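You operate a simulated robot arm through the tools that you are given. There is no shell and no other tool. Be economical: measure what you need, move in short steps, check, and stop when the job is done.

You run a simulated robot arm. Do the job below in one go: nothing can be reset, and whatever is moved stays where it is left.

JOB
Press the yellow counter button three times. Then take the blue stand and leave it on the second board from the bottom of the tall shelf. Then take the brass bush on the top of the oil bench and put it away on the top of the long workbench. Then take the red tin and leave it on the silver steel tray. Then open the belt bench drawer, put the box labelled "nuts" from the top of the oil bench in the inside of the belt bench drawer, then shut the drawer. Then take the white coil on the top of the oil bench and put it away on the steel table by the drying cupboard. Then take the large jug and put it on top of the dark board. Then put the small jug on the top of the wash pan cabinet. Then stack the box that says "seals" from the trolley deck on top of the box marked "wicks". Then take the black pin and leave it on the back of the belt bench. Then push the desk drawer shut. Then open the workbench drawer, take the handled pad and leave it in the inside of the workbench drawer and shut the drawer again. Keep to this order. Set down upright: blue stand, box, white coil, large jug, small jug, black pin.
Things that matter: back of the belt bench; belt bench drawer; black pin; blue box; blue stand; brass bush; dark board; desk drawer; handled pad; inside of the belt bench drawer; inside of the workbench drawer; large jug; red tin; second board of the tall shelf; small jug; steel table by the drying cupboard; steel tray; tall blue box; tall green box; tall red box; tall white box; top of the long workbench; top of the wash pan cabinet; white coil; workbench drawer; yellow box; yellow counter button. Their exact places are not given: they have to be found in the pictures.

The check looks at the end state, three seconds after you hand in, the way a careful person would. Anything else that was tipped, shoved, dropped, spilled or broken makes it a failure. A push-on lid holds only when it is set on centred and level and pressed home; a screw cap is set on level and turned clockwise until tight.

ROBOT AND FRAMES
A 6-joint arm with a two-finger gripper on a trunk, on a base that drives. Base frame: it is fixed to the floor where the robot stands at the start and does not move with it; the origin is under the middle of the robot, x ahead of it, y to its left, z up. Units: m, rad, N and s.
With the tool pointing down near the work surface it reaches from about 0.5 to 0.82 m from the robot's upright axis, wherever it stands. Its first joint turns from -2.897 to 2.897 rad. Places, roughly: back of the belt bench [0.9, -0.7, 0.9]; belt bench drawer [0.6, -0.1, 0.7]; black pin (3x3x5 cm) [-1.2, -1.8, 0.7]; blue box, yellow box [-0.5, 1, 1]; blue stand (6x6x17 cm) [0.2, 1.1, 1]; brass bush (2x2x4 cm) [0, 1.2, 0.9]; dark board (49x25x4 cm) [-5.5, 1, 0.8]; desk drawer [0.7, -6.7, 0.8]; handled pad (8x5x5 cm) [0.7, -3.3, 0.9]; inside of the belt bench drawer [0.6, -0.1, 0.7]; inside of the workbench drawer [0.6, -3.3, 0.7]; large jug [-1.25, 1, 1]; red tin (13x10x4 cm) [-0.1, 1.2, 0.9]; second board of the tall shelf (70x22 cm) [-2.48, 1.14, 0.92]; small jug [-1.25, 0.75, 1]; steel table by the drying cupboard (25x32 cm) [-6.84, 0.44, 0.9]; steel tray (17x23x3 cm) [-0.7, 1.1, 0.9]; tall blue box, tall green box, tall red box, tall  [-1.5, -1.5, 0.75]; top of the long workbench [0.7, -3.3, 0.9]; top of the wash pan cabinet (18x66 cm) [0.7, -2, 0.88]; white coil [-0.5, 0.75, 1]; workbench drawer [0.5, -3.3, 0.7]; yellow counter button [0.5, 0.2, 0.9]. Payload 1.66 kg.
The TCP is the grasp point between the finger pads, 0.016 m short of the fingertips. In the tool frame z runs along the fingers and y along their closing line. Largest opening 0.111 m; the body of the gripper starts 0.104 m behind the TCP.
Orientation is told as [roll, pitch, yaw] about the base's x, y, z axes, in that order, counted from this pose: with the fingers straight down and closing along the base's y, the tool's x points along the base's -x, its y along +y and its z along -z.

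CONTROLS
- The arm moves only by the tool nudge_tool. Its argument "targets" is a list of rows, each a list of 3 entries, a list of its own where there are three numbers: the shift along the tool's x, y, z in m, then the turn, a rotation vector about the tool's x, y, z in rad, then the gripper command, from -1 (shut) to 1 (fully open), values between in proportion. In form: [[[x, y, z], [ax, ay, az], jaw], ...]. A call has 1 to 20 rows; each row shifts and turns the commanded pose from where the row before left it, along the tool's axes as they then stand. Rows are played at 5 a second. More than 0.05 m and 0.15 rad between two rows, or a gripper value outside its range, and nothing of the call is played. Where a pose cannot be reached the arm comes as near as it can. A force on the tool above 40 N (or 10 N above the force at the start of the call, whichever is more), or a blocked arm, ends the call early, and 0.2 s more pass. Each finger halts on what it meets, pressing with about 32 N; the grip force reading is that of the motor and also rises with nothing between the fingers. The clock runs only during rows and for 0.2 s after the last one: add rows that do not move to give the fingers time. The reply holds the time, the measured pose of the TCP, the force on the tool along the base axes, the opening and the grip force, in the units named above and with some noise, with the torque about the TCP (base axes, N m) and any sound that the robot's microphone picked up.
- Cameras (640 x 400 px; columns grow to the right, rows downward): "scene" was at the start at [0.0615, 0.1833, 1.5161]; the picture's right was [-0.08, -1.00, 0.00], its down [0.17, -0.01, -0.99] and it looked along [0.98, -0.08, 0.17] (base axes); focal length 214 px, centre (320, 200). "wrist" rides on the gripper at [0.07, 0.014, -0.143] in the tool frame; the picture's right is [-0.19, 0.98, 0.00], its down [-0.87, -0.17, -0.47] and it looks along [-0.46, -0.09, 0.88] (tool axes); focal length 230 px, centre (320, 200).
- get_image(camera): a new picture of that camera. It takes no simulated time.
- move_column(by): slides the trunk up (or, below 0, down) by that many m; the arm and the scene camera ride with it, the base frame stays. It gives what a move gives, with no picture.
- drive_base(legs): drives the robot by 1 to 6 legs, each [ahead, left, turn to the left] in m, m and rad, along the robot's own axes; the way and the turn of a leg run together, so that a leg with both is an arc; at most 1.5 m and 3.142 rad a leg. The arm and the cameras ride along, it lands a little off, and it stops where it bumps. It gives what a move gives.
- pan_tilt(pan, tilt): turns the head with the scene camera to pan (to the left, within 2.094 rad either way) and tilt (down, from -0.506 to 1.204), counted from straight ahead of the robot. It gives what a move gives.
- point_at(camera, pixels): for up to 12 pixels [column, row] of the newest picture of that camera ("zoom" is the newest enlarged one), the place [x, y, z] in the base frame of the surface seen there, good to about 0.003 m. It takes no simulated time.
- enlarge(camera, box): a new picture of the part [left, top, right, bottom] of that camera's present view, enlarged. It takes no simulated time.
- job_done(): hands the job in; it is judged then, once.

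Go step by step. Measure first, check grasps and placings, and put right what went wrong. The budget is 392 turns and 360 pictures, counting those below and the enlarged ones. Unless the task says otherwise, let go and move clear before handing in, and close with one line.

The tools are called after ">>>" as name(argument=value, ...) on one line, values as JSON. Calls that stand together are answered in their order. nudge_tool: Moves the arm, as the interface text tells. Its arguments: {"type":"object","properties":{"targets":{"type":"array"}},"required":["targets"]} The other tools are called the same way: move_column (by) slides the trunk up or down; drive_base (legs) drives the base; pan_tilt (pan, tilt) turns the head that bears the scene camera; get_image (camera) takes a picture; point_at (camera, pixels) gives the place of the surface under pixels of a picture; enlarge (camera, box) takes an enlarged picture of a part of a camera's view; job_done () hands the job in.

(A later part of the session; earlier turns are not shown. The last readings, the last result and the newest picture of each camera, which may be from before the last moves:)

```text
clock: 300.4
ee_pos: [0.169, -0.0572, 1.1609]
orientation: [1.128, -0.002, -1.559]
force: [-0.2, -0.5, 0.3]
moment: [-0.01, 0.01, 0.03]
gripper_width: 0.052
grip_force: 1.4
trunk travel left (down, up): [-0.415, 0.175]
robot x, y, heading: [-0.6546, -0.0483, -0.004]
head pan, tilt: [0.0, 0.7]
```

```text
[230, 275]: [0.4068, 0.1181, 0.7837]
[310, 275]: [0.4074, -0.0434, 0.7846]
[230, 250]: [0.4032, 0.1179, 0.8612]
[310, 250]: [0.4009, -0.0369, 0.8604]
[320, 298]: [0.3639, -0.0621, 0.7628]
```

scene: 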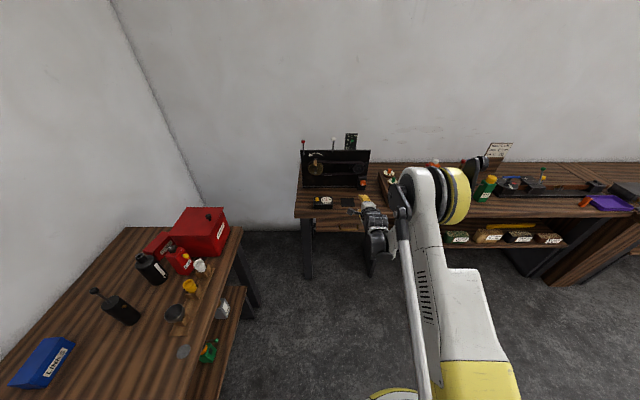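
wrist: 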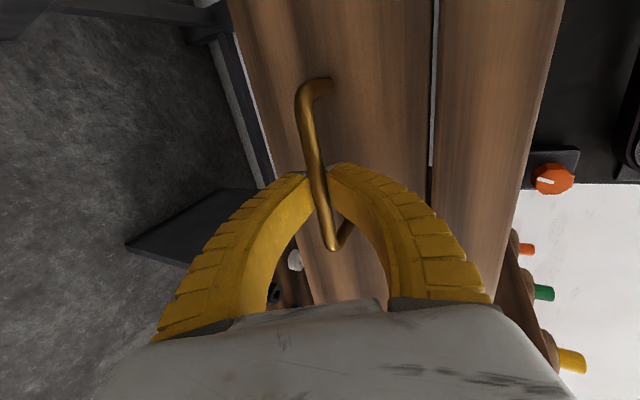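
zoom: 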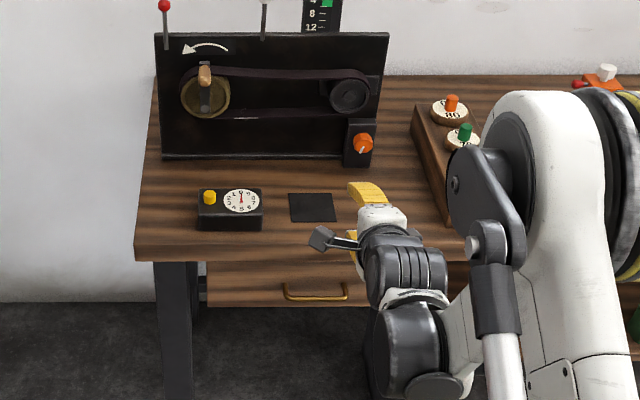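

The drawer is shut (face x 0.407 as at first). Next the white coil: hand down again, pull in, turn to the oil bench.

>>> nudge_tool(targets=[[[0, 0, 0], [0.141, 0, 0], 1], [[0, 0, 0], [0.141, 0, 0], 1], [[0, 0, 0], [0.141, 0, 0], 1], [[0, 0, 0], [0.141, 0, 0], 1], [[0, 0, 0], [0.141, 0, 0], 1], [[0, 0, 0], [0.141, 0, 0], 1], [[0, 0, 0], [0.141, 0, 0], 1], [[0, 0, 0], [0.141, 0, 0], 1], [[0, -0.04, 0], [0, 0, 0], 1], [[0, -0.04, 0], [0, 0, 0], 1], [[0, -0.03, 0], [0, 0, 0], 1], [[0, 0, 0], [0, 0, 0], 1]])

>>> drive_base(legs=[[0, 0, 1.575], [0.12, -0.05, 0]])

>>> get_image(camera="wrist")

```text
clock: 303.0
ee_pos: [0.0587, -0.06, 1.1604]
orientation: [0.0, -0.001, -1.56]
force: [-1.3, 0.8, -0.1]
moment: [0.0, 0.03, 0.01]
gripper_width: 0.1109
grip_force: 0.0
trunk travel left (down, up): [-0.415, 0.175]
robot x, y, heading: [-0.6603, -0.0455, -0.001]
head pan, tilt: [0.0, 0.7]
```

```text
clock: 308.1
ee_pos: [-0.584, 0.7869, 1.1607]
orientation: [-0.002, 0.0, 0.001]
force: [0.0, 0.6, -0.9]
moment: [-0.08, 0.01, 0.04]
gripper_width: 0.111
grip_force: 0.0
trunk travel left (down, up): [-0.415, 0.175]
robot x, y, heading: [-0.6044, 0.0729, 1.555]
head pan, tilt: [0.0, 0.7]
```

```text
236 pictures are left
```

wrist: 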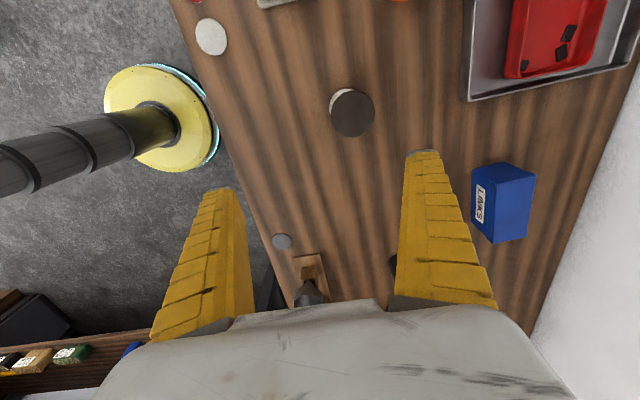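

The coil's dark top flange is at (352,113). I measure it.

>>> point_at(camera="wrist", pixels=[[352, 113], [332, 118], [372, 110], [350, 134], [352, 93], [336, 105]])

>>> enlarge(camera="wrist", box=[300, 60, 400, 160])

```text
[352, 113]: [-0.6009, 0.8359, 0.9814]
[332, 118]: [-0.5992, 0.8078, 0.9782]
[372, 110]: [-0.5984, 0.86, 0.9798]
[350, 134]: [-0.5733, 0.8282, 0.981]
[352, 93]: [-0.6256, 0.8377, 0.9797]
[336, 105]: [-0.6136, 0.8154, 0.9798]
```

```text
4.00 times, centred on (350, 110) of wrist
```

zoom: 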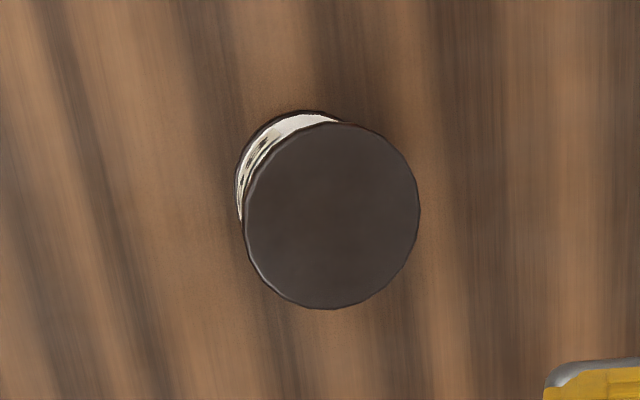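

The coil centre is (-0.600, 0.834), 5.5 cm wide, top 0.98. I centre, lower to z≈1.01, and check.

>>> nudge_tool(targets=[[[0.008, 0.0235, 0], [0, 0, 0], 1], [[0.008, 0.0235, 0], [0, 0, 0], 1], [[0, 0, 0], [0, 0, 0], 1]])

>>> move_column(by=-0.15)

>>> get_image(camera="wrist")

```text
clock: 308.9
ee_pos: [-0.6001, 0.8339, 1.1616]
orientation: [-0.001, -0.002, -0.001]
force: [0.1, 0.4, 0.6]
moment: [0.06, 0.01, 0.0]
gripper_width: 0.111
grip_force: 0.1
trunk travel left (down, up): [-0.415, 0.175]
robot x, y, heading: [-0.6035, 0.0733, 1.559]
head pan, tilt: [0.0, 0.7]
```

```text
clock: 310.6
ee_pos: [-0.5999, 0.8333, 1.0122]
orientation: [0.001, -0.002, -0.001]
force: [0.2, 0.0, -0.1]
moment: [0.02, 0.02, -0.03]
gripper_width: 0.1109
grip_force: 0.0
trunk travel left (down, up): [-0.265, 0.325]
robot x, y, heading: [-0.6051, 0.0717, 1.556]
head pan, tilt: [0.0, 0.7]
```

```text
234 pictures are left
```

wrist: 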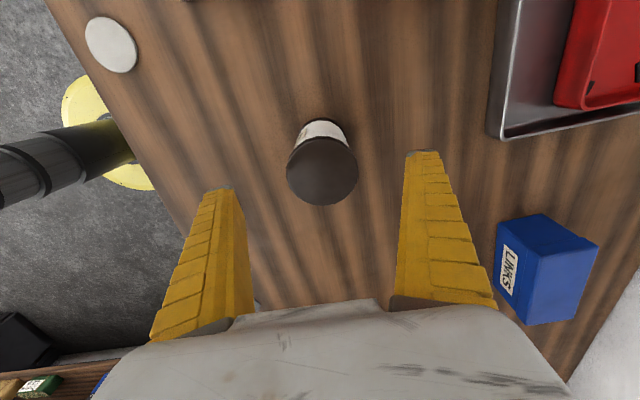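

Centred. I go down to z≈0.935, close, and lift.

>>> nudge_tool(targets=[[[0, 0, 0.04], [0, 0, 0], 1], [[0, 0, 0.037], [0, 0, 0], 1], [[0, 0, 0], [0, 0, 0], 0.5], [[0, 0, 0], [0, 0, 0], 0], [[0, 0, 0], [0, 0, 0], -1], [[0, 0, 0], [0, 0, 0], -1], [[0, 0, -0.02], [0, 0, 0], -1], [[0, 0, -0.04], [0, 0, 0], -1], [[0, 0, 0], [0, 0, 0], -1]])

>>> get_image(camera="wrist")

```text
clock: 312.6
ee_pos: [-0.6019, 0.8337, 0.9931]
orientation: [0.002, -0.002, 0.0]
force: [0.1, 1.0, -4.8]
moment: [0.01, -0.04, 0.01]
gripper_width: 0.0544
grip_force: 31.3
trunk travel left (down, up): [-0.265, 0.325]
robot x, y, heading: [-0.6033, 0.0704, 1.554]
head pan, tilt: [0.0, 0.7]
```

```text
233 pictures are left
```

wrist: 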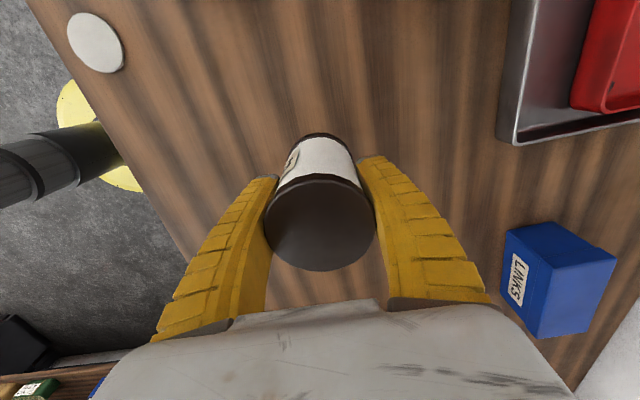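

The coil is held (0.054 m, 4.8 N). I raise, back off from the bench, and look down the room toward the drying cupboard.

>>> move_column(by=0.25)

>>> drive_base(legs=[[-0.15, 0, 0.012]])

>>> pan_tilt(pan=1.6, tilt=0.4)

>>> get_image(camera="scene")

```text
clock: 315.2
ee_pos: [-0.6007, 0.8353, 1.2433]
orientation: [0.002, -0.003, -0.002]
force: [0.7, -0.5, -3.3]
moment: [0.01, 0.0, 0.01]
gripper_width: 0.0541
grip_force: 31.6
trunk travel left (down, up): [-0.515, 0.075]
robot x, y, heading: [-0.6053, 0.0746, 1.553]
head pan, tilt: [0.0, 0.7]
```

```text
clock: 316.6
ee_pos: [-0.6126, 0.6853, 1.2451]
orientation: [-0.001, -0.003, 0.013]
force: [0.7, -0.5, -4.2]
moment: [0.05, 0.0, -0.01]
gripper_width: 0.0542
grip_force: 31.7
trunk travel left (down, up): [-0.515, 0.075]
robot x, y, heading: [-0.6066, -0.0768, 1.567]
head pan, tilt: [0.0, 0.7]
```

```text
clock: 318.2
ee_pos: [-0.6117, 0.6862, 1.2434]
orientation: [0.001, 0.0, 0.012]
force: [0.5, 0.2, -4.2]
moment: [-0.02, -0.03, 0.0]
gripper_width: 0.0541
grip_force: 32.0
trunk travel left (down, up): [-0.515, 0.075]
robot x, y, heading: [-0.6017, -0.0719, 1.572]
head pan, tilt: [1.6, 0.4]
```

```text
232 pictures are left
```

scene: 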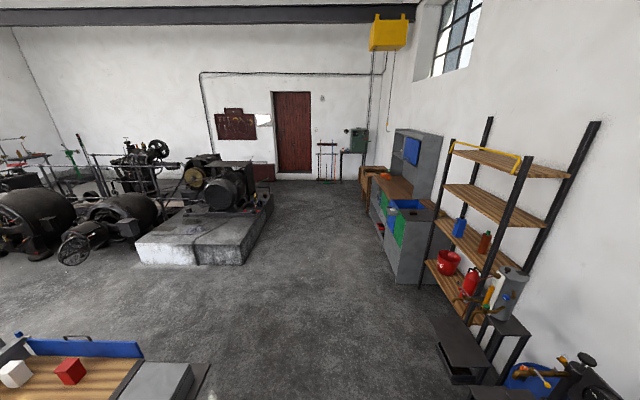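

The aisle to the far door is clear. I enlarge the far end to identify the steel table and the dark board.

>>> enlarge(camera="scene", box=[280, 90, 440, 290])

>>> point_at(camera="scene", pixels=[[243, 255], [270, 205], [365, 165], [355, 150], [395, 205], [380, 170], [400, 190], [330, 180], [170, 360]])

```text
2.00 times, centred on (360, 190) of scene
```

zoom: 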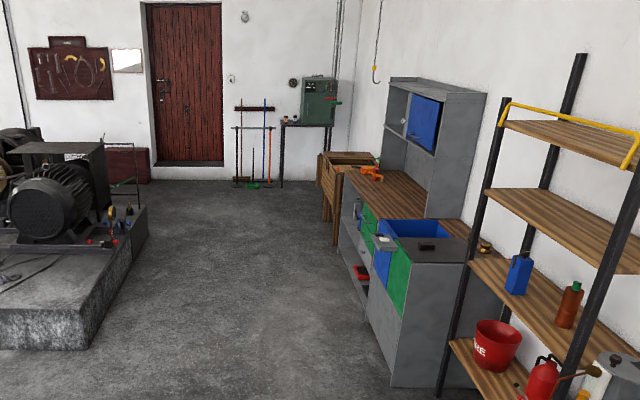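

```text
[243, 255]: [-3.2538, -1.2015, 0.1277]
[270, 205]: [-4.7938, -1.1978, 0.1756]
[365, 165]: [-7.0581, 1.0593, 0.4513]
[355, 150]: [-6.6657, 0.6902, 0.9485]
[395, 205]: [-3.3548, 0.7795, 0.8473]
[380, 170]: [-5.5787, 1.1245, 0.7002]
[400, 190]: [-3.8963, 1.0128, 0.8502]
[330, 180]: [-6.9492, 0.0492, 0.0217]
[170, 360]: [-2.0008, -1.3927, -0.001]
```

The steel table with the green drying cupboard is by the end wall. I turn left to face it and drive down the aisle.

>>> drive_base(legs=[[0, 0, 1.57], [1.5, 0, 0], [1.5, 0, 0], [1.3, 0, 0]])

>>> pan_tilt(pan=-0.3, tilt=0.5)

>>> get_image(camera="scene")

```text
clock: 342.7
ee_pos: [-5.6743, -0.1067, 1.2431]
orientation: [0.0, -0.001, 1.594]
force: [0.1, 0.0, -4.1]
moment: [0.0, -0.04, -0.01]
gripper_width: 0.0536
grip_force: 31.9
trunk travel left (down, up): [-0.515, 0.075]
robot x, y, heading: [-4.914, -0.0935, -3.135]
head pan, tilt: [1.6, 0.4]
```

```text
clock: 344.6
ee_pos: [-5.6731, -0.1068, 1.2449]
orientation: [0.0, -0.002, 1.593]
force: [0.2, 0.4, -4.2]
moment: [0.01, -0.03, 0.02]
gripper_width: 0.0538
grip_force: 32.3
trunk travel left (down, up): [-0.515, 0.075]
robot x, y, heading: [-4.9119, -0.0933, -3.135]
head pan, tilt: [-0.3, 0.499]
```

```text
230 pictures are left
```

scene: 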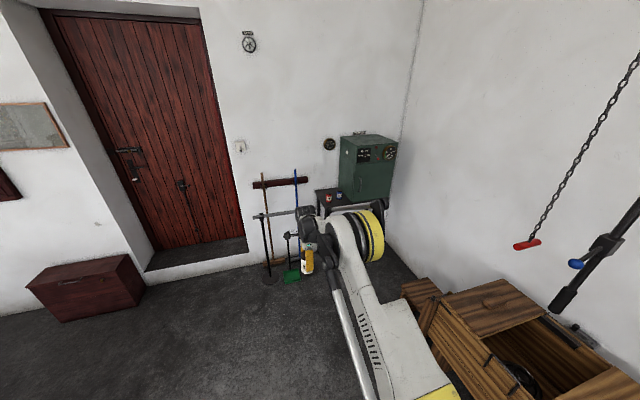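

The table surface left of the cupboard is near (330,195). I enlarge and measure it.

>>> enlarge(camera="scene", box=[280, 120, 420, 220])

>>> point_at(camera="scene", pixels=[[320, 193], [330, 190], [338, 195], [329, 197], [345, 208], [370, 190], [300, 240], [275, 270], [420, 285], [440, 320]])

```text
4.00 times, centred on (350, 170) of scene
```

zoom: 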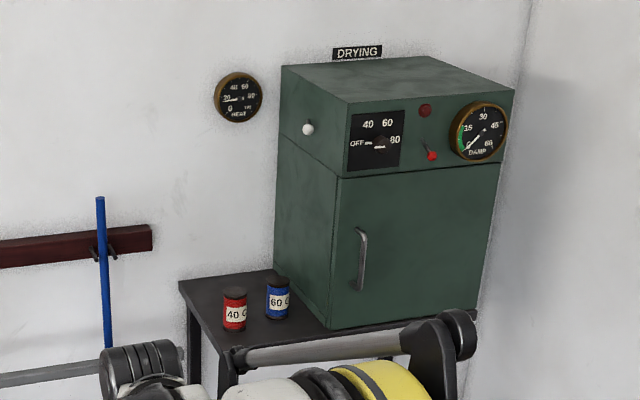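

```text
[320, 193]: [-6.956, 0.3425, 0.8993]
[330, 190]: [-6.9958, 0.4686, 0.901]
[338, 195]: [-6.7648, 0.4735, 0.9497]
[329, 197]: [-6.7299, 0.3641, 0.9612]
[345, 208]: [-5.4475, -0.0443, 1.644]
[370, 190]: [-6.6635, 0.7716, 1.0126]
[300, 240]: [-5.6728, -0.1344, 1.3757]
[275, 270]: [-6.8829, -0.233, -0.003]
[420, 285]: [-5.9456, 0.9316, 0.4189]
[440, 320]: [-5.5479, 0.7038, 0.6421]
```

Two spools (red 40, blue 60) already stand on the table at (-6.73, 0.36) and (-6.77, 0.47). I come nearer and look from above for a free spot.

>>> drive_base(legs=[[0.7, -0.1, -0.01], [0.4, -0.3, 0]])

>>> get_image(camera="wrist")

>>> get_image(camera="scene")

```text
clock: 351.0
ee_pos: [-6.7793, 0.3008, 1.2441]
orientation: [-0.001, -0.001, 1.579]
force: [-0.4, 0.0, -4.3]
moment: [-0.04, -0.02, -0.04]
gripper_width: 0.0537
grip_force: 32.0
trunk travel left (down, up): [-0.515, 0.075]
robot x, y, heading: [-6.0158, 0.3021, 3.132]
head pan, tilt: [-0.3, 0.499]
```

```text
228 pictures are left
```

wrist: 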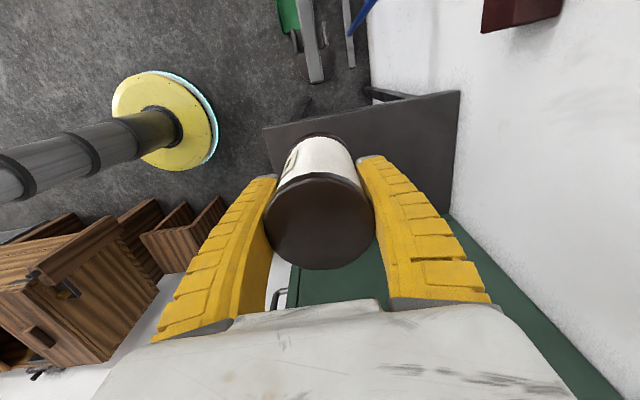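

```text
227 pictures are left
```

scene: 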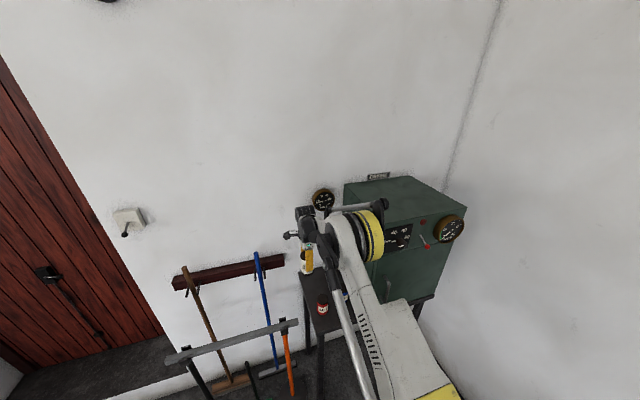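

The table's free part toward the wall is at wrist pixel (405,140). I measure it and the table edges.

>>> point_at(camera="wrist", pixels=[[265, 130], [458, 93], [448, 210], [400, 130], [410, 160], [270, 165], [300, 280], [290, 250], [440, 215], [470, 240]])

>>> enlarge(camera="scene", box=[270, 230, 430, 330])

```text
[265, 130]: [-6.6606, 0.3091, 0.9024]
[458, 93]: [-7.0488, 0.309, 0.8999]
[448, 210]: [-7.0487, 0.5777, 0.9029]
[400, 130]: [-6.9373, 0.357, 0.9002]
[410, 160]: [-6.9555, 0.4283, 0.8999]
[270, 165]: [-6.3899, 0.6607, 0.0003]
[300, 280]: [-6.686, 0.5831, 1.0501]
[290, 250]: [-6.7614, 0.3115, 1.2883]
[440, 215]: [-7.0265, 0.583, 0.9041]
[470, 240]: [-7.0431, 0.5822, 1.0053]
```

```text
4.00 times, centred on (350, 280) of scene
```

zoom: 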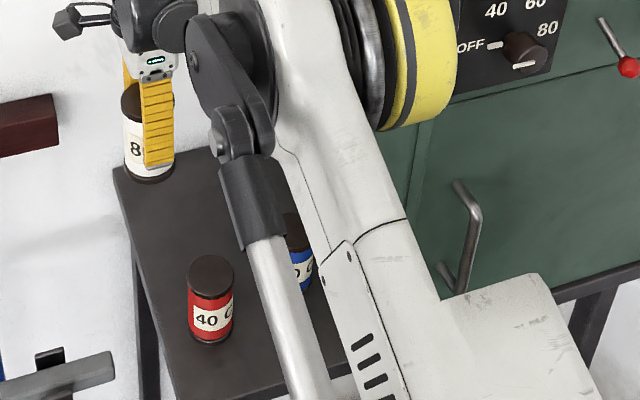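

The table spans x −7.05…−6.66, y 0.31…0.58; a free spot is (-6.90, 0.42). I pull the hand in 8 cm, drive 0.2 ahead, then shift sideways over the spot.

>>> nudge_tool(targets=[[[0, -0.04, 0], [0, 0, 0], -1], [[0, -0.04, 0], [0, 0, 0], -1], [[0, 0, 0], [0, 0, 0], -1]])

>>> drive_base(legs=[[0.2, 0, 0.0]])

>>> nudge_tool(targets=[[[-0.04, 0, 0], [0, 0, 0], -1], [[-0.04, 0, 0], [0, 0, 0], -1], [[-0.037, 0, 0], [0, 0, 0], -1], [[0, 0, 0], [0, 0, 0], -1]])

>>> get_image(camera="wrist")

>>> get_image(camera="scene")

```text
clock: 351.8
ee_pos: [-6.699, 0.2998, 1.244]
orientation: [-0.002, -0.003, 1.579]
force: [-0.3, -0.3, -4.6]
moment: [0.02, -0.02, -0.01]
gripper_width: 0.0536
grip_force: 32.1
trunk travel left (down, up): [-0.515, 0.075]
robot x, y, heading: [-6.0161, 0.3037, 3.133]
head pan, tilt: [-0.3, 0.499]
```

```text
clock: 353.4
ee_pos: [-6.8978, 0.3012, 1.2452]
orientation: [-0.003, -0.001, 1.58]
force: [-0.3, 1.2, -4.9]
moment: [0.02, -0.06, 0.0]
gripper_width: 0.0536
grip_force: 32.1
trunk travel left (down, up): [-0.515, 0.075]
robot x, y, heading: [-6.2201, 0.3096, 3.132]
head pan, tilt: [-0.3, 0.499]
```

```text
clock: 354.4
ee_pos: [-6.8986, 0.4176, 1.2437]
orientation: [0.0, -0.004, 1.582]
force: [-0.8, -0.1, -4.2]
moment: [0.04, -0.01, 0.02]
gripper_width: 0.0538
grip_force: 32.3
trunk travel left (down, up): [-0.515, 0.075]
robot x, y, heading: [-6.2164, 0.3064, 3.143]
head pan, tilt: [-0.3, 0.499]
```

```text
225 pictures are left
```

wrist: 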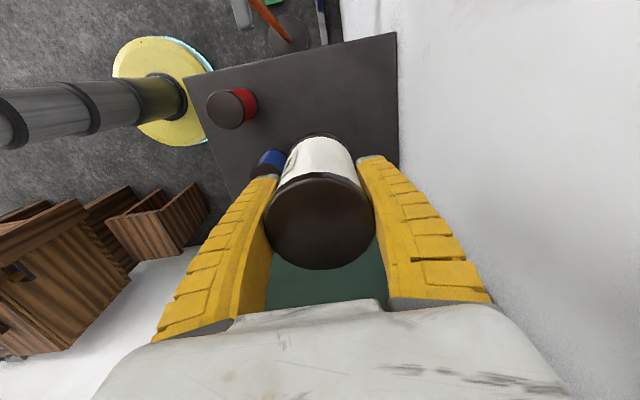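

```text
224 pictures are left
```

scene: 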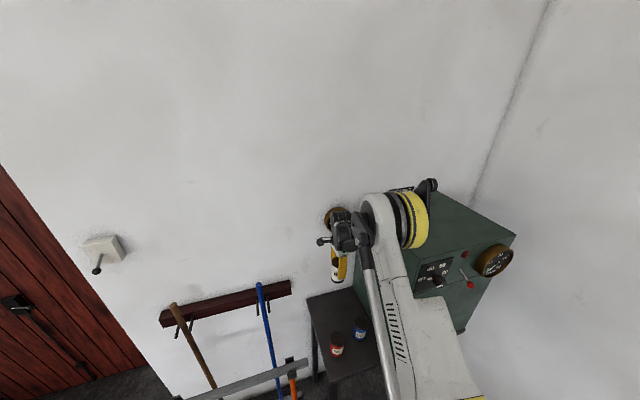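

I check clearance of the elbow to the cupboard before lowering: I measure both.

>>> point_at(camera="scene", pixels=[[425, 200], [445, 195], [514, 235], [415, 235], [395, 210], [432, 182], [405, 245], [440, 250], [350, 230], [370, 250]])

```text
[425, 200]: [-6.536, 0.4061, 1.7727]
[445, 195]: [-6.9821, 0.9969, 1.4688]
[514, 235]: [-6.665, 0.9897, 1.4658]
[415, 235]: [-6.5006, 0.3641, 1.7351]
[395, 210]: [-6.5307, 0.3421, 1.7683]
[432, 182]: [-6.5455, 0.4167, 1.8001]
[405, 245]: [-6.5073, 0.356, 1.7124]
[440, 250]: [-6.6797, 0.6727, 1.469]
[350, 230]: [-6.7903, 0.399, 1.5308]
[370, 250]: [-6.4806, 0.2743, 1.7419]
```

The elbow (y ≤ 0.42) keeps over 0.15 m from the cupboard (y ≥ 0.58). I lower by trunk and then gently by arm.

>>> move_column(by=-0.265)

>>> nudge_tool(targets=[[[0, 0, 0.015], [0, 0, 0], -1], [[0, 0, 0.005], [0, 0, 0], -1], [[0, 0, 0.002], [0, 0, 0], -1], [[0, 0, 0], [0, 0, 0], -1]])

>>> get_image(camera="wrist")

```text
clock: 357.1
ee_pos: [-6.8977, 0.4183, 0.9801]
orientation: [0.0, -0.001, 1.581]
force: [0.1, -0.1, -4.7]
moment: [-0.02, 0.01, -0.02]
gripper_width: 0.0538
grip_force: 31.7
trunk travel left (down, up): [-0.25, 0.34]
robot x, y, heading: [-6.2209, 0.3033, 3.138]
head pan, tilt: [-0.3, 0.499]
```

```text
clock: 358.1
ee_pos: [-6.8982, 0.4165, 0.9571]
orientation: [0.0, -0.002, 1.579]
force: [0.7, 0.2, -3.7]
moment: [-0.04, 0.05, -0.04]
gripper_width: 0.0538
grip_force: 32.0
trunk travel left (down, up): [-0.25, 0.34]
robot x, y, heading: [-6.2192, 0.3048, 3.137]
head pan, tilt: [-0.3, 0.499]
```

```text
223 pictures are left
```

wrist: 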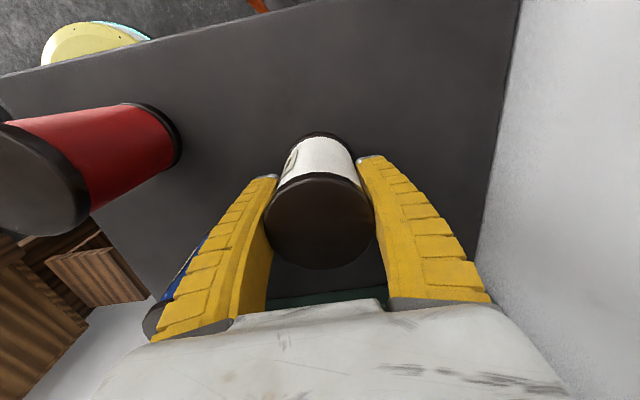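

Only a few mm remain, and the blue spool stays clear of the left finger. I touch down.

>>> nudge_tool(targets=[[[0, 0, 0.002], [0, 0, 0], -1], [[0, 0, 0.002], [0, 0, 0], -1], [[0, 0, 0.0015], [0, 0, 0], -1], [[0, 0, 0], [0, 0, 0], -1]])

```text
clock: 359.1
ee_pos: [-6.8979, 0.418, 0.9529]
orientation: [0.003, -0.002, 1.581]
force: [-12.8, 1.4, 29.3]
moment: [-0.11, 0.32, -0.06]
gripper_width: 0.0561
grip_force: 31.8
trunk travel left (down, up): [-0.25, 0.34]
robot x, y, heading: [-6.2152, 0.3062, 3.14]
head pan, tilt: [-0.3, 0.499]
```

Touchdown. I ease up, open to ~8 cm, and rise.

>>> nudge_tool(targets=[[[0, 0, -0.002], [0, 0, 0], -1], [[0, 0, 0], [0, 0, 0], 0.2], [[0, 0, 0], [0, 0, 0], 0.45], [[0, 0, 0], [0, 0, 0], 0.45], [[0, 0, -0.03], [0, 0, 0], 0.45], [[0, 0, -0.04], [0, 0, 0], 0.45], [[0, 0, -0.04], [0, 0, 0], 0.45], [[0, 0, 0], [0, 0, 0], 0.45]])

>>> get_image(camera="wrist")

```text
clock: 360.9
ee_pos: [-6.8988, 0.4178, 1.0647]
orientation: [-0.001, -0.002, 1.579]
force: [0.1, 0.6, -0.2]
moment: [0.02, -0.01, 0.05]
gripper_width: 0.0818
grip_force: 1.3
trunk travel left (down, up): [-0.25, 0.34]
robot x, y, heading: [-6.2145, 0.3036, 3.135]
head pan, tilt: [-0.3, 0.499]
```

```text
222 pictures are left
```

wrist: 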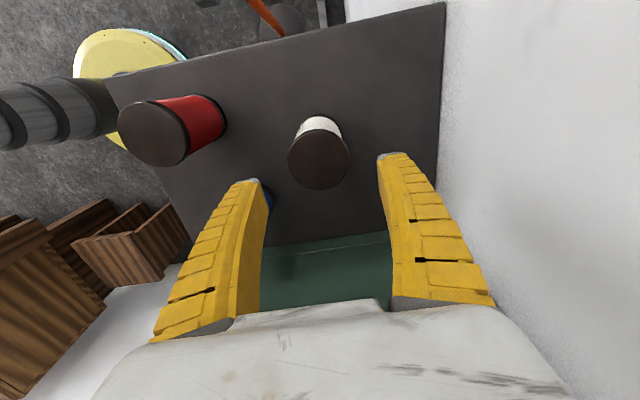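

The coil stands upright. I rise, back off, and look at the wooden bench where the dark board should be, before fetching the jug.

>>> move_column(by=0.25)

>>> drive_base(legs=[[-0.7, 0.35, 0]])

>>> pan_tilt(pan=-1.5, tilt=0.7)

>>> get_image(camera="scene")

```text
clock: 363.5
ee_pos: [-6.8982, 0.4174, 1.3146]
orientation: [0.002, -0.003, 1.58]
force: [-0.2, 0.4, 0.2]
moment: [0.0, 0.01, 0.0]
gripper_width: 0.0817
grip_force: 1.1
trunk travel left (down, up): [-0.5, 0.09]
robot x, y, heading: [-6.2174, 0.3045, 3.139]
head pan, tilt: [-0.3, 0.499]
```

```text
clock: 367.7
ee_pos: [-6.1991, 0.0648, 1.3156]
orientation: [-0.001, -0.003, 1.578]
force: [-0.3, -0.9, 0.0]
moment: [0.03, 0.04, 0.03]
gripper_width: 0.0818
grip_force: 1.0
trunk travel left (down, up): [-0.5, 0.09]
robot x, y, heading: [-5.5226, -0.0493, 3.132]
head pan, tilt: [-0.3, 0.499]
```

```text
clock: 369.1
ee_pos: [-6.2008, 0.0655, 1.3165]
orientation: [-0.001, 0.0, 1.579]
force: [-1.0, 0.5, -0.4]
moment: [-0.01, -0.04, 0.0]
gripper_width: 0.0818
grip_force: 1.0
trunk travel left (down, up): [-0.5, 0.09]
robot x, y, heading: [-5.516, -0.047, 3.134]
head pan, tilt: [-1.499, 0.7]
```

```text
221 pictures are left
```

scene: 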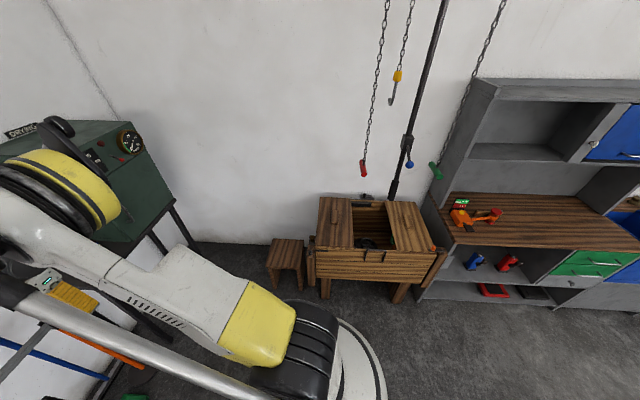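

The trough-like chest is at (375,240). I enlarge it to find the dark board.

>>> enlarge(camera="scene", box=[260, 170, 460, 310])

>>> point_at(camera="scene", pixels=[[337, 225], [345, 205], [410, 225], [370, 240], [370, 205], [320, 245], [430, 245], [350, 245], [365, 255], [290, 250], [375, 265], [410, 160]])

```text
2.86 times, centred on (360, 240) of scene
```

zoom: 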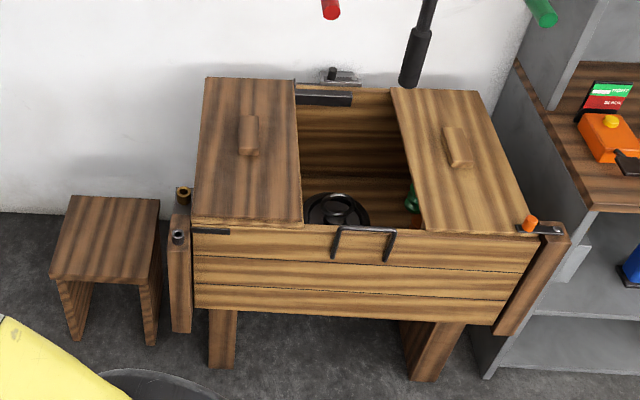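

```text
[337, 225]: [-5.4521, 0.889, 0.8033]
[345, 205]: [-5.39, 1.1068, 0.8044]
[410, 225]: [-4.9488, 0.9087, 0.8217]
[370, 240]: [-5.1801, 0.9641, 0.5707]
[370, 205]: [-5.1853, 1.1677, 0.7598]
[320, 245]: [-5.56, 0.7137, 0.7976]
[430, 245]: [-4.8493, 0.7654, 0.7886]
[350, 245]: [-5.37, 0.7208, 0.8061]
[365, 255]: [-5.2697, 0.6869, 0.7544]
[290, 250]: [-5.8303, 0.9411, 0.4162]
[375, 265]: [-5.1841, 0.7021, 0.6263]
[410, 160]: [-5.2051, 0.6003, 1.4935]
```

The darker left lid board at (-5.46, 0.9, 0.803) with a wooden grip is the dark board. I measure its grip and the hanging chains/rod nearby, which I must not touch.

>>> point_at(camera="scene", pixels=[[347, 217], [346, 211], [347, 223], [323, 200], [363, 170], [409, 163], [437, 172], [395, 95], [393, 190], [420, 120], [385, 20], [365, 247]])

```text
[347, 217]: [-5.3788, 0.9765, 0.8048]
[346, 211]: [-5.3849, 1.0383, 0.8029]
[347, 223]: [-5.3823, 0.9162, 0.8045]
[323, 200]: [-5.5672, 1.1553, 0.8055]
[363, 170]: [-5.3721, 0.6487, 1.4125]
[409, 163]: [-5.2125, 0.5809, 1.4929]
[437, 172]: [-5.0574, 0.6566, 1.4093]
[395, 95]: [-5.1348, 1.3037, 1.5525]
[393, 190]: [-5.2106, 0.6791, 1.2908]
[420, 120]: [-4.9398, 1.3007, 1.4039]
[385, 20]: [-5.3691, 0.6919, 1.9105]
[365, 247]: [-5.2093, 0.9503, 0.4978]
```

The chains hang at z ≥ 1.29 around (-5.37…-5.06, 0.65); I'll come from the west side with a low arm later. Now I back up the aisle to the oil bench for the large jug.

>>> drive_base(legs=[[-1.5, 0, 0], [-1.5, 0, 0], [-1.32, 0, 0.005], [0, 0, -1.565]])

>>> pan_tilt(pan=0.0, tilt=0.75)

>>> get_image(camera="scene")

>>> get_image(camera="wrist")

```text
clock: 393.7
ee_pos: [-1.0739, 0.6522, 1.3147]
orientation: [0.0, -0.002, 0.028]
force: [-0.2, 0.5, -0.4]
moment: [-0.02, 0.01, 0.04]
gripper_width: 0.082
grip_force: 0.7
trunk travel left (down, up): [-0.5, 0.09]
robot x, y, heading: [-1.173, -0.0314, 1.583]
head pan, tilt: [-1.499, 0.7]
```

```text
clock: 395.3
ee_pos: [-1.0741, 0.6511, 1.3152]
orientation: [0.0, -0.002, 0.026]
force: [0.7, 0.2, 0.0]
moment: [-0.01, -0.04, 0.04]
gripper_width: 0.082
grip_force: 1.2
trunk travel left (down, up): [-0.5, 0.09]
robot x, y, heading: [-1.1759, -0.031, 1.586]
head pan, tilt: [0.0, 0.75]
```

```text
219 pictures are left
```

scene: 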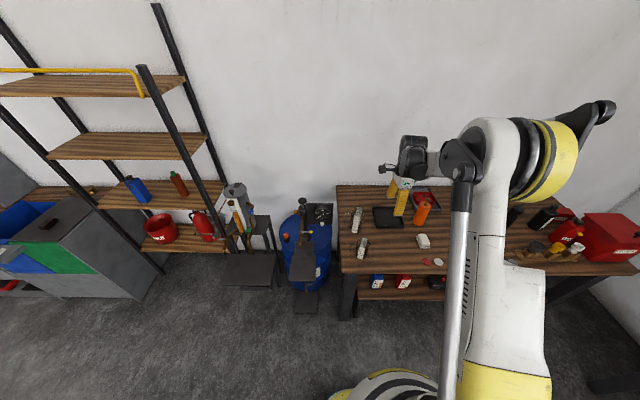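

```text
218 pictures are left
```

wrist: 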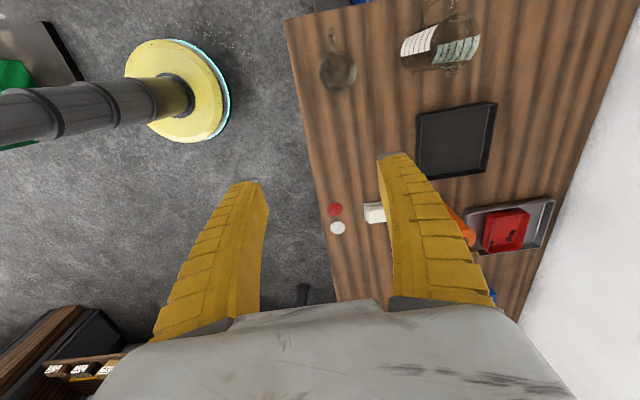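

Both jugs are in the wrist view: small at (338,68), large at (440,45). I move the hand over them for a clear look.

>>> nudge_tool(targets=[[[0.01, 0.045, 0], [0, 0, 0], 1], [[0.01, 0.045, 0], [0, 0, 0], 1], [[0.01, 0.045, 0], [0, 0, 0], 1], [[0, 0, 0], [0, 0, 0], 1]])

>>> get_image(camera="wrist")

>>> enlarge(camera="wrist", box=[220, 0, 460, 160])

```text
clock: 396.3
ee_pos: [-1.1073, 0.7843, 1.3161]
orientation: [0.002, 0.0, 0.027]
force: [-1.0, -0.3, -0.5]
moment: [0.06, 0.03, -0.03]
gripper_width: 0.1112
grip_force: 0.0
trunk travel left (down, up): [-0.5, 0.09]
robot x, y, heading: [-1.1733, -0.0306, 1.584]
head pan, tilt: [0.0, 0.75]
```

```text
217 pictures are left
```

wrist: 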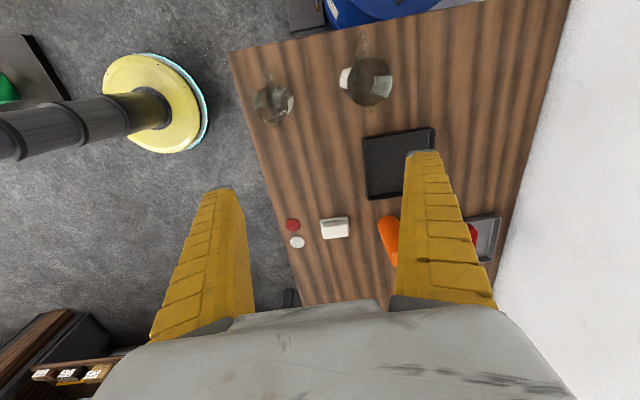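

```text
2.50 times, centred on (340, 80) of wrist
```

zoom: 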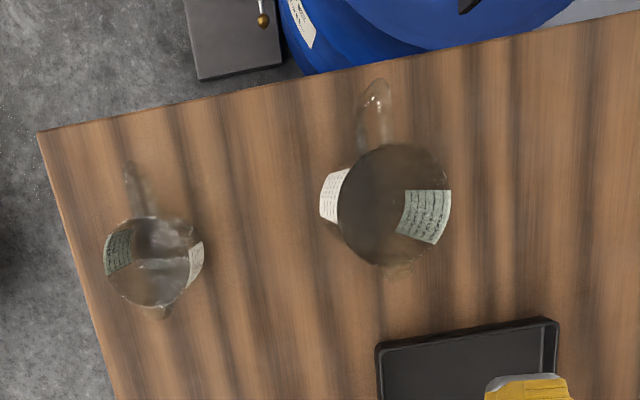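

Both jugs have handles toward −x and spouts toward +x, so closing along y suits. I measure rim and label points.

>>> point_at(camera="zoom", pixels=[[335, 195], [425, 215], [393, 147], [448, 190], [345, 225], [395, 262], [395, 205], [375, 85], [118, 250], [195, 265], [153, 300], [150, 220]])

```text
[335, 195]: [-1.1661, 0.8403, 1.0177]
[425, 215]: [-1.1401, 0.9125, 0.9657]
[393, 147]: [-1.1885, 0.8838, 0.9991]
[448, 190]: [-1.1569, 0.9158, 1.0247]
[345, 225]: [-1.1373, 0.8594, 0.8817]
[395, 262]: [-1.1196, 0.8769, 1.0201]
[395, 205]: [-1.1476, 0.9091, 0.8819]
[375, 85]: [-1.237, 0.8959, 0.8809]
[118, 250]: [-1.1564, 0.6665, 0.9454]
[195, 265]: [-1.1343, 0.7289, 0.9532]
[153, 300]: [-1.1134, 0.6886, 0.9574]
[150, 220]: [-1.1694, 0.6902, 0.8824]
```

The large jug is at about (-1.155, 0.878), 7.8 cm wide, rim 1.025. I drive 0.2 closer and then bring the hand over it.

>>> drive_base(legs=[[0.2, 0, -0.012]])

>>> nudge_tool(targets=[[[0.0225, -0.0365, 0], [0, 0, 0], 1], [[0.0225, -0.0365, 0], [0, 0, 0], 1], [[0.0, -0.036, 0], [0, 0, 0], 1], [[0, 0, 0], [0, 0, 0], 1]])

>>> move_column(by=-0.2)

>>> get_image(camera="wrist")

```text
clock: 397.9
ee_pos: [-1.1005, 0.9864, 1.3152]
orientation: [0.001, -0.001, 0.017]
force: [0.4, 0.8, -0.6]
moment: [-0.04, 0.03, -0.02]
gripper_width: 0.111
grip_force: 0.0
trunk travel left (down, up): [-0.5, 0.09]
robot x, y, heading: [-1.1764, 0.1704, 1.576]
head pan, tilt: [0.0, 0.75]
```

```text
clock: 398.9
ee_pos: [-1.144, 0.8785, 1.3142]
orientation: [-0.002, -0.002, 0.015]
force: [0.1, 0.2, -0.3]
moment: [-0.07, -0.02, 0.04]
gripper_width: 0.1108
grip_force: 0.1
trunk travel left (down, up): [-0.5, 0.09]
robot x, y, heading: [-1.1753, 0.1709, 1.57]
head pan, tilt: [0.0, 0.75]
```

```text
clock: 401.1
ee_pos: [-1.1439, 0.8769, 1.1151]
orientation: [0.0, -0.002, 0.016]
force: [-0.6, -0.1, -0.4]
moment: [0.0, 0.0, -0.01]
gripper_width: 0.1109
grip_force: 0.1
trunk travel left (down, up): [-0.3, 0.29]
robot x, y, heading: [-1.175, 0.1718, 1.573]
head pan, tilt: [0.0, 0.75]
```

```text
215 pictures are left
```

wrist: 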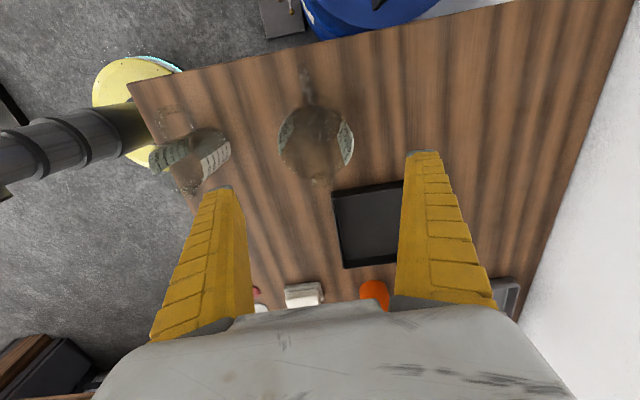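

I re-measure the jug's two labels from here for centring.

>>> enlarge(camera="wrist", box=[250, 80, 390, 210])

>>> point_at(camera="wrist", pixels=[[282, 138], [352, 142], [349, 150], [285, 130], [316, 108], [318, 180], [318, 175], [347, 130]])

```text
3.08 times, centred on (320, 145) of wrist
```

zoom: 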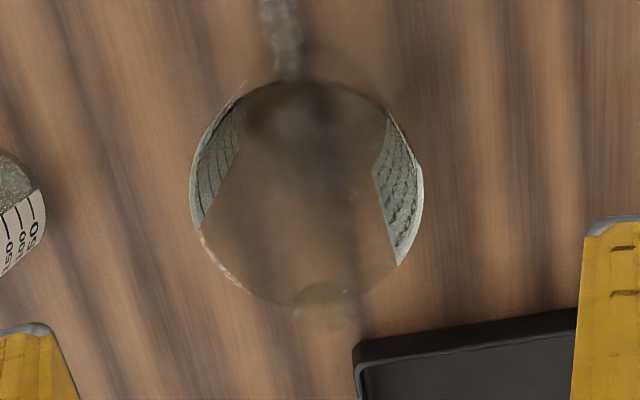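

```text
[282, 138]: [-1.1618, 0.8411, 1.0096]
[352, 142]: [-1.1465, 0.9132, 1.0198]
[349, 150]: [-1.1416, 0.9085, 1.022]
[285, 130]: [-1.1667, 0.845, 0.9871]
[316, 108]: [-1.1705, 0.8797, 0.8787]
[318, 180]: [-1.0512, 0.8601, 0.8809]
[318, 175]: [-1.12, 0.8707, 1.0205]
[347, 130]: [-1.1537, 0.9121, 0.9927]
```

The jug's centre is (-1.154, 0.877). I shift 1 cm in −x and go down.

>>> nudge_tool(targets=[[[0.0105, 0, 0], [0, 0, 0], 1], [[0, 0, 0.04], [0, 0, 0], 1], [[0, 0, 0.04], [0, 0, 0], 1], [[0, 0, 0.04], [0, 0, 0], 1], [[0, 0, 0.035], [0, 0, 0], 1], [[0, 0, 0], [0, 0, 0], 1]])

>>> get_image(camera="wrist")

```text
clock: 402.5
ee_pos: [-1.1531, 0.8757, 0.9598]
orientation: [0.0, -0.001, 0.016]
force: [1.1, -1.7, 9.0]
moment: [0.04, 0.07, 0.04]
gripper_width: 0.1104
grip_force: 1.7
trunk travel left (down, up): [-0.3, 0.29]
robot x, y, heading: [-1.1756, 0.1706, 1.571]
head pan, tilt: [0.0, 0.75]
```

```text
213 pictures are left
```

wrist: 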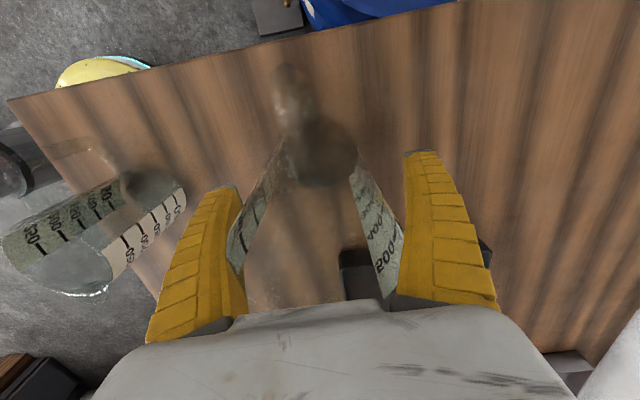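

A 9 N upward force shows: a finger's inner side brushes the rim. I raise 2 cm and recheck.

>>> nudge_tool(targets=[[[0, 0, -0.02], [0, 0, 0], 1], [[0, 0, 0], [0, 0, 0], 1]])

>>> enlarge(camera="wrist", box=[200, 50, 440, 310])

```text
clock: 403.1
ee_pos: [-1.1546, 0.8776, 0.9797]
orientation: [0.0, -0.001, 0.017]
force: [0.5, 0.2, -0.7]
moment: [0.01, -0.02, -0.01]
gripper_width: 0.1112
grip_force: 0.0
trunk travel left (down, up): [-0.3, 0.29]
robot x, y, heading: [-1.1734, 0.1648, 1.572]
head pan, tilt: [0.0, 0.75]
```

```text
1.54 times, centred on (320, 180) of wrist
```

zoom: 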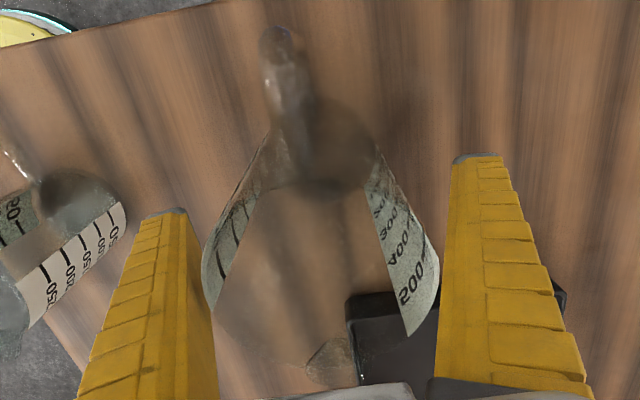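

The fingers narrow toward the palm, so I'll hold the jug higher: close here at z≈0.98.

>>> nudge_tool(targets=[[[0, 0, 0], [0, 0, 0], 0.7], [[0, 0, 0], [0, 0, 0], 0.4], [[0, 0, 0], [0, 0, 0], 0], [[0, 0, 0], [0, 0, 0], -1], [[0, 0, 0], [0, 0, 0], -1]])

>>> get_image(camera="wrist")

```text
clock: 404.3
ee_pos: [-1.1544, 0.8776, 0.9786]
orientation: [-0.001, -0.002, 0.016]
force: [-0.8, 0.5, 2.7]
moment: [-0.19, -0.03, -0.01]
gripper_width: 0.0728
grip_force: 31.9
trunk travel left (down, up): [-0.3, 0.29]
robot x, y, heading: [-1.1734, 0.1695, 1.57]
head pan, tilt: [0.0, 0.75]
```

```text
211 pictures are left
```

wrist: 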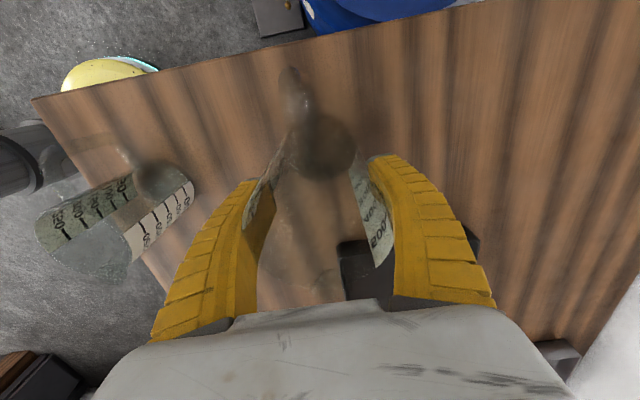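

Gripped at 0.073 m. I lift slowly 4 cm and check it hangs straight.

>>> nudge_tool(targets=[[[0, 0, -0.01], [0, 0, 0], -1], [[0, 0, -0.015], [0, 0, 0], -1], [[0, 0, -0.02], [0, 0, 0], -1], [[0, 0, 0], [0, 0, 0], -1]])

>>> get_image(camera="wrist")

>>> enlarge(camera="scene", box=[320, 120, 460, 280])

```text
clock: 405.3
ee_pos: [-1.1546, 0.8788, 1.0255]
orientation: [0.0, -0.004, 0.016]
force: [0.4, -0.2, -2.5]
moment: [-0.01, -0.01, -0.01]
gripper_width: 0.0728
grip_force: 31.9
trunk travel left (down, up): [-0.3, 0.29]
robot x, y, heading: [-1.1749, 0.1709, 1.571]
head pan, tilt: [0.0, 0.75]
```

```text
210 pictures are left
```

wrist: 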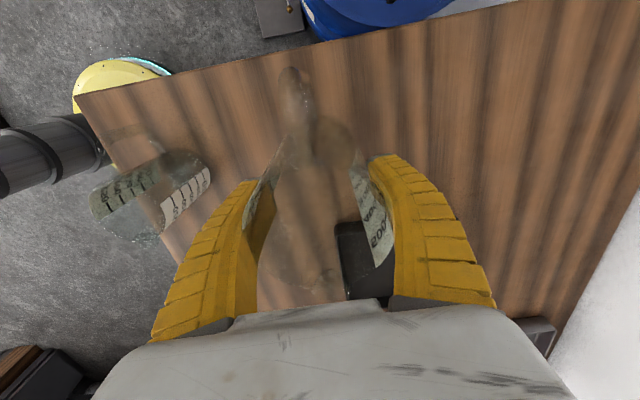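

```text
2.50 times, centred on (390, 200) of scene
```

zoom: 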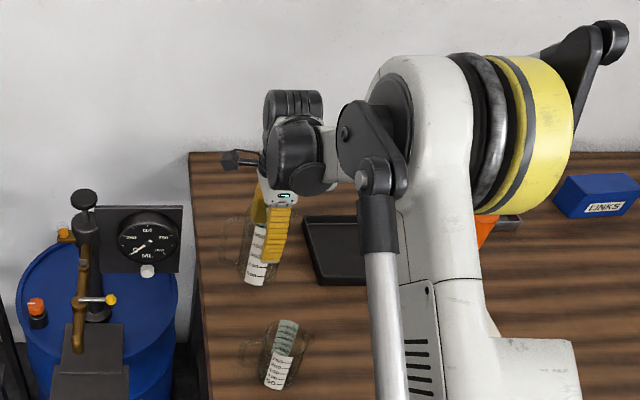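

The jug hangs straight (2.5 N). I raise, back off, turn west and drive down the aisle well away from the chains.

>>> move_column(by=0.2)

>>> drive_base(legs=[[-0.27, 0, 0], [0, 0, 1.57], [1.5, 0, 0], [1.5, 0, 0], [1.5, 0, 0], [0.25, 0, 0]])

>>> pan_tilt(pan=-1.5, tilt=0.7)

>>> get_image(camera="scene")

```text
clock: 407.5
ee_pos: [-1.1549, 0.8775, 1.2254]
orientation: [-0.001, 0.0, 0.016]
force: [-0.5, -0.3, -3.6]
moment: [-0.01, -0.01, -0.01]
gripper_width: 0.0724
grip_force: 32.1
trunk travel left (down, up): [-0.5, 0.09]
robot x, y, heading: [-1.1771, 0.1678, 1.57]
head pan, tilt: [0.0, 0.75]
```

```text
clock: 435.9
ee_pos: [-6.6617, -0.0987, 1.2241]
orientation: [-0.002, -0.001, 1.581]
force: [-0.1, -0.2, -3.7]
moment: [0.03, -0.06, -0.03]
gripper_width: 0.0723
grip_force: 32.1
trunk travel left (down, up): [-0.5, 0.09]
robot x, y, heading: [-5.9531, -0.122, 3.132]
head pan, tilt: [0.0, 0.75]
```

```text
clock: 437.5
ee_pos: [-6.6616, -0.0975, 1.2244]
orientation: [-0.001, -0.001, 1.582]
force: [-0.1, 0.5, -2.5]
moment: [0.0, 0.05, -0.04]
gripper_width: 0.0724
grip_force: 31.6
trunk travel left (down, up): [-0.5, 0.09]
robot x, y, heading: [-5.9538, -0.1242, 3.138]
head pan, tilt: [-1.499, 0.7]
```

```text
208 pictures are left
```

scene: 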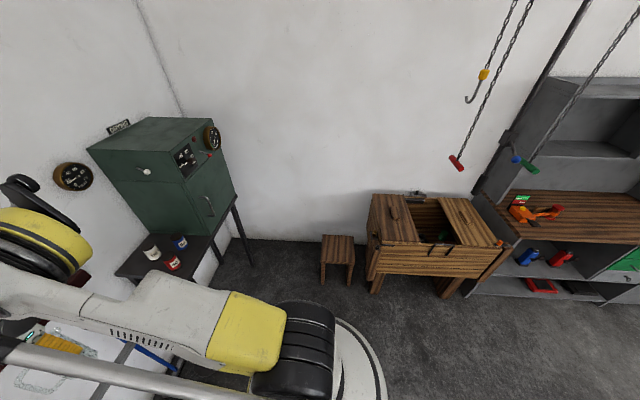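

The dark board is visible at (393,220). I measure its corners and the nearest chain end.

>>> enlarge(camera="scene", box=[350, 130, 510, 300])

>>> point_at(camera="scene", pixels=[[374, 200], [401, 196], [418, 240], [375, 238], [393, 214], [395, 230], [380, 235], [410, 235], [456, 164], [470, 98], [340, 245], [505, 140]])

```text
2.35 times, centred on (430, 215) of scene
```

zoom: 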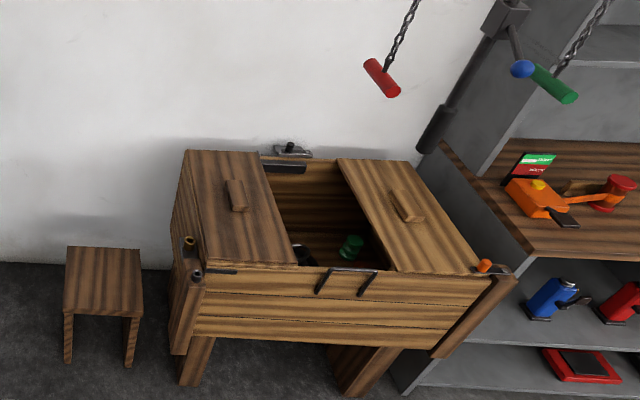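

```text
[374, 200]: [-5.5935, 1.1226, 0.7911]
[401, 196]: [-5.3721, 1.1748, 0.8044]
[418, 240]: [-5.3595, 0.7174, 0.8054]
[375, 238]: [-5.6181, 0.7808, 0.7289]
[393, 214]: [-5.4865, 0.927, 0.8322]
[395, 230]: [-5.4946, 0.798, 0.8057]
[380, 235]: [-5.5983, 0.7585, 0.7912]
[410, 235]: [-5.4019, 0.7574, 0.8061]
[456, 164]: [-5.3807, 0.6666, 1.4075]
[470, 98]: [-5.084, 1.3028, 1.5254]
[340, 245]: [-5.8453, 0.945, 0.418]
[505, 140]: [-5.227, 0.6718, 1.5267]
```

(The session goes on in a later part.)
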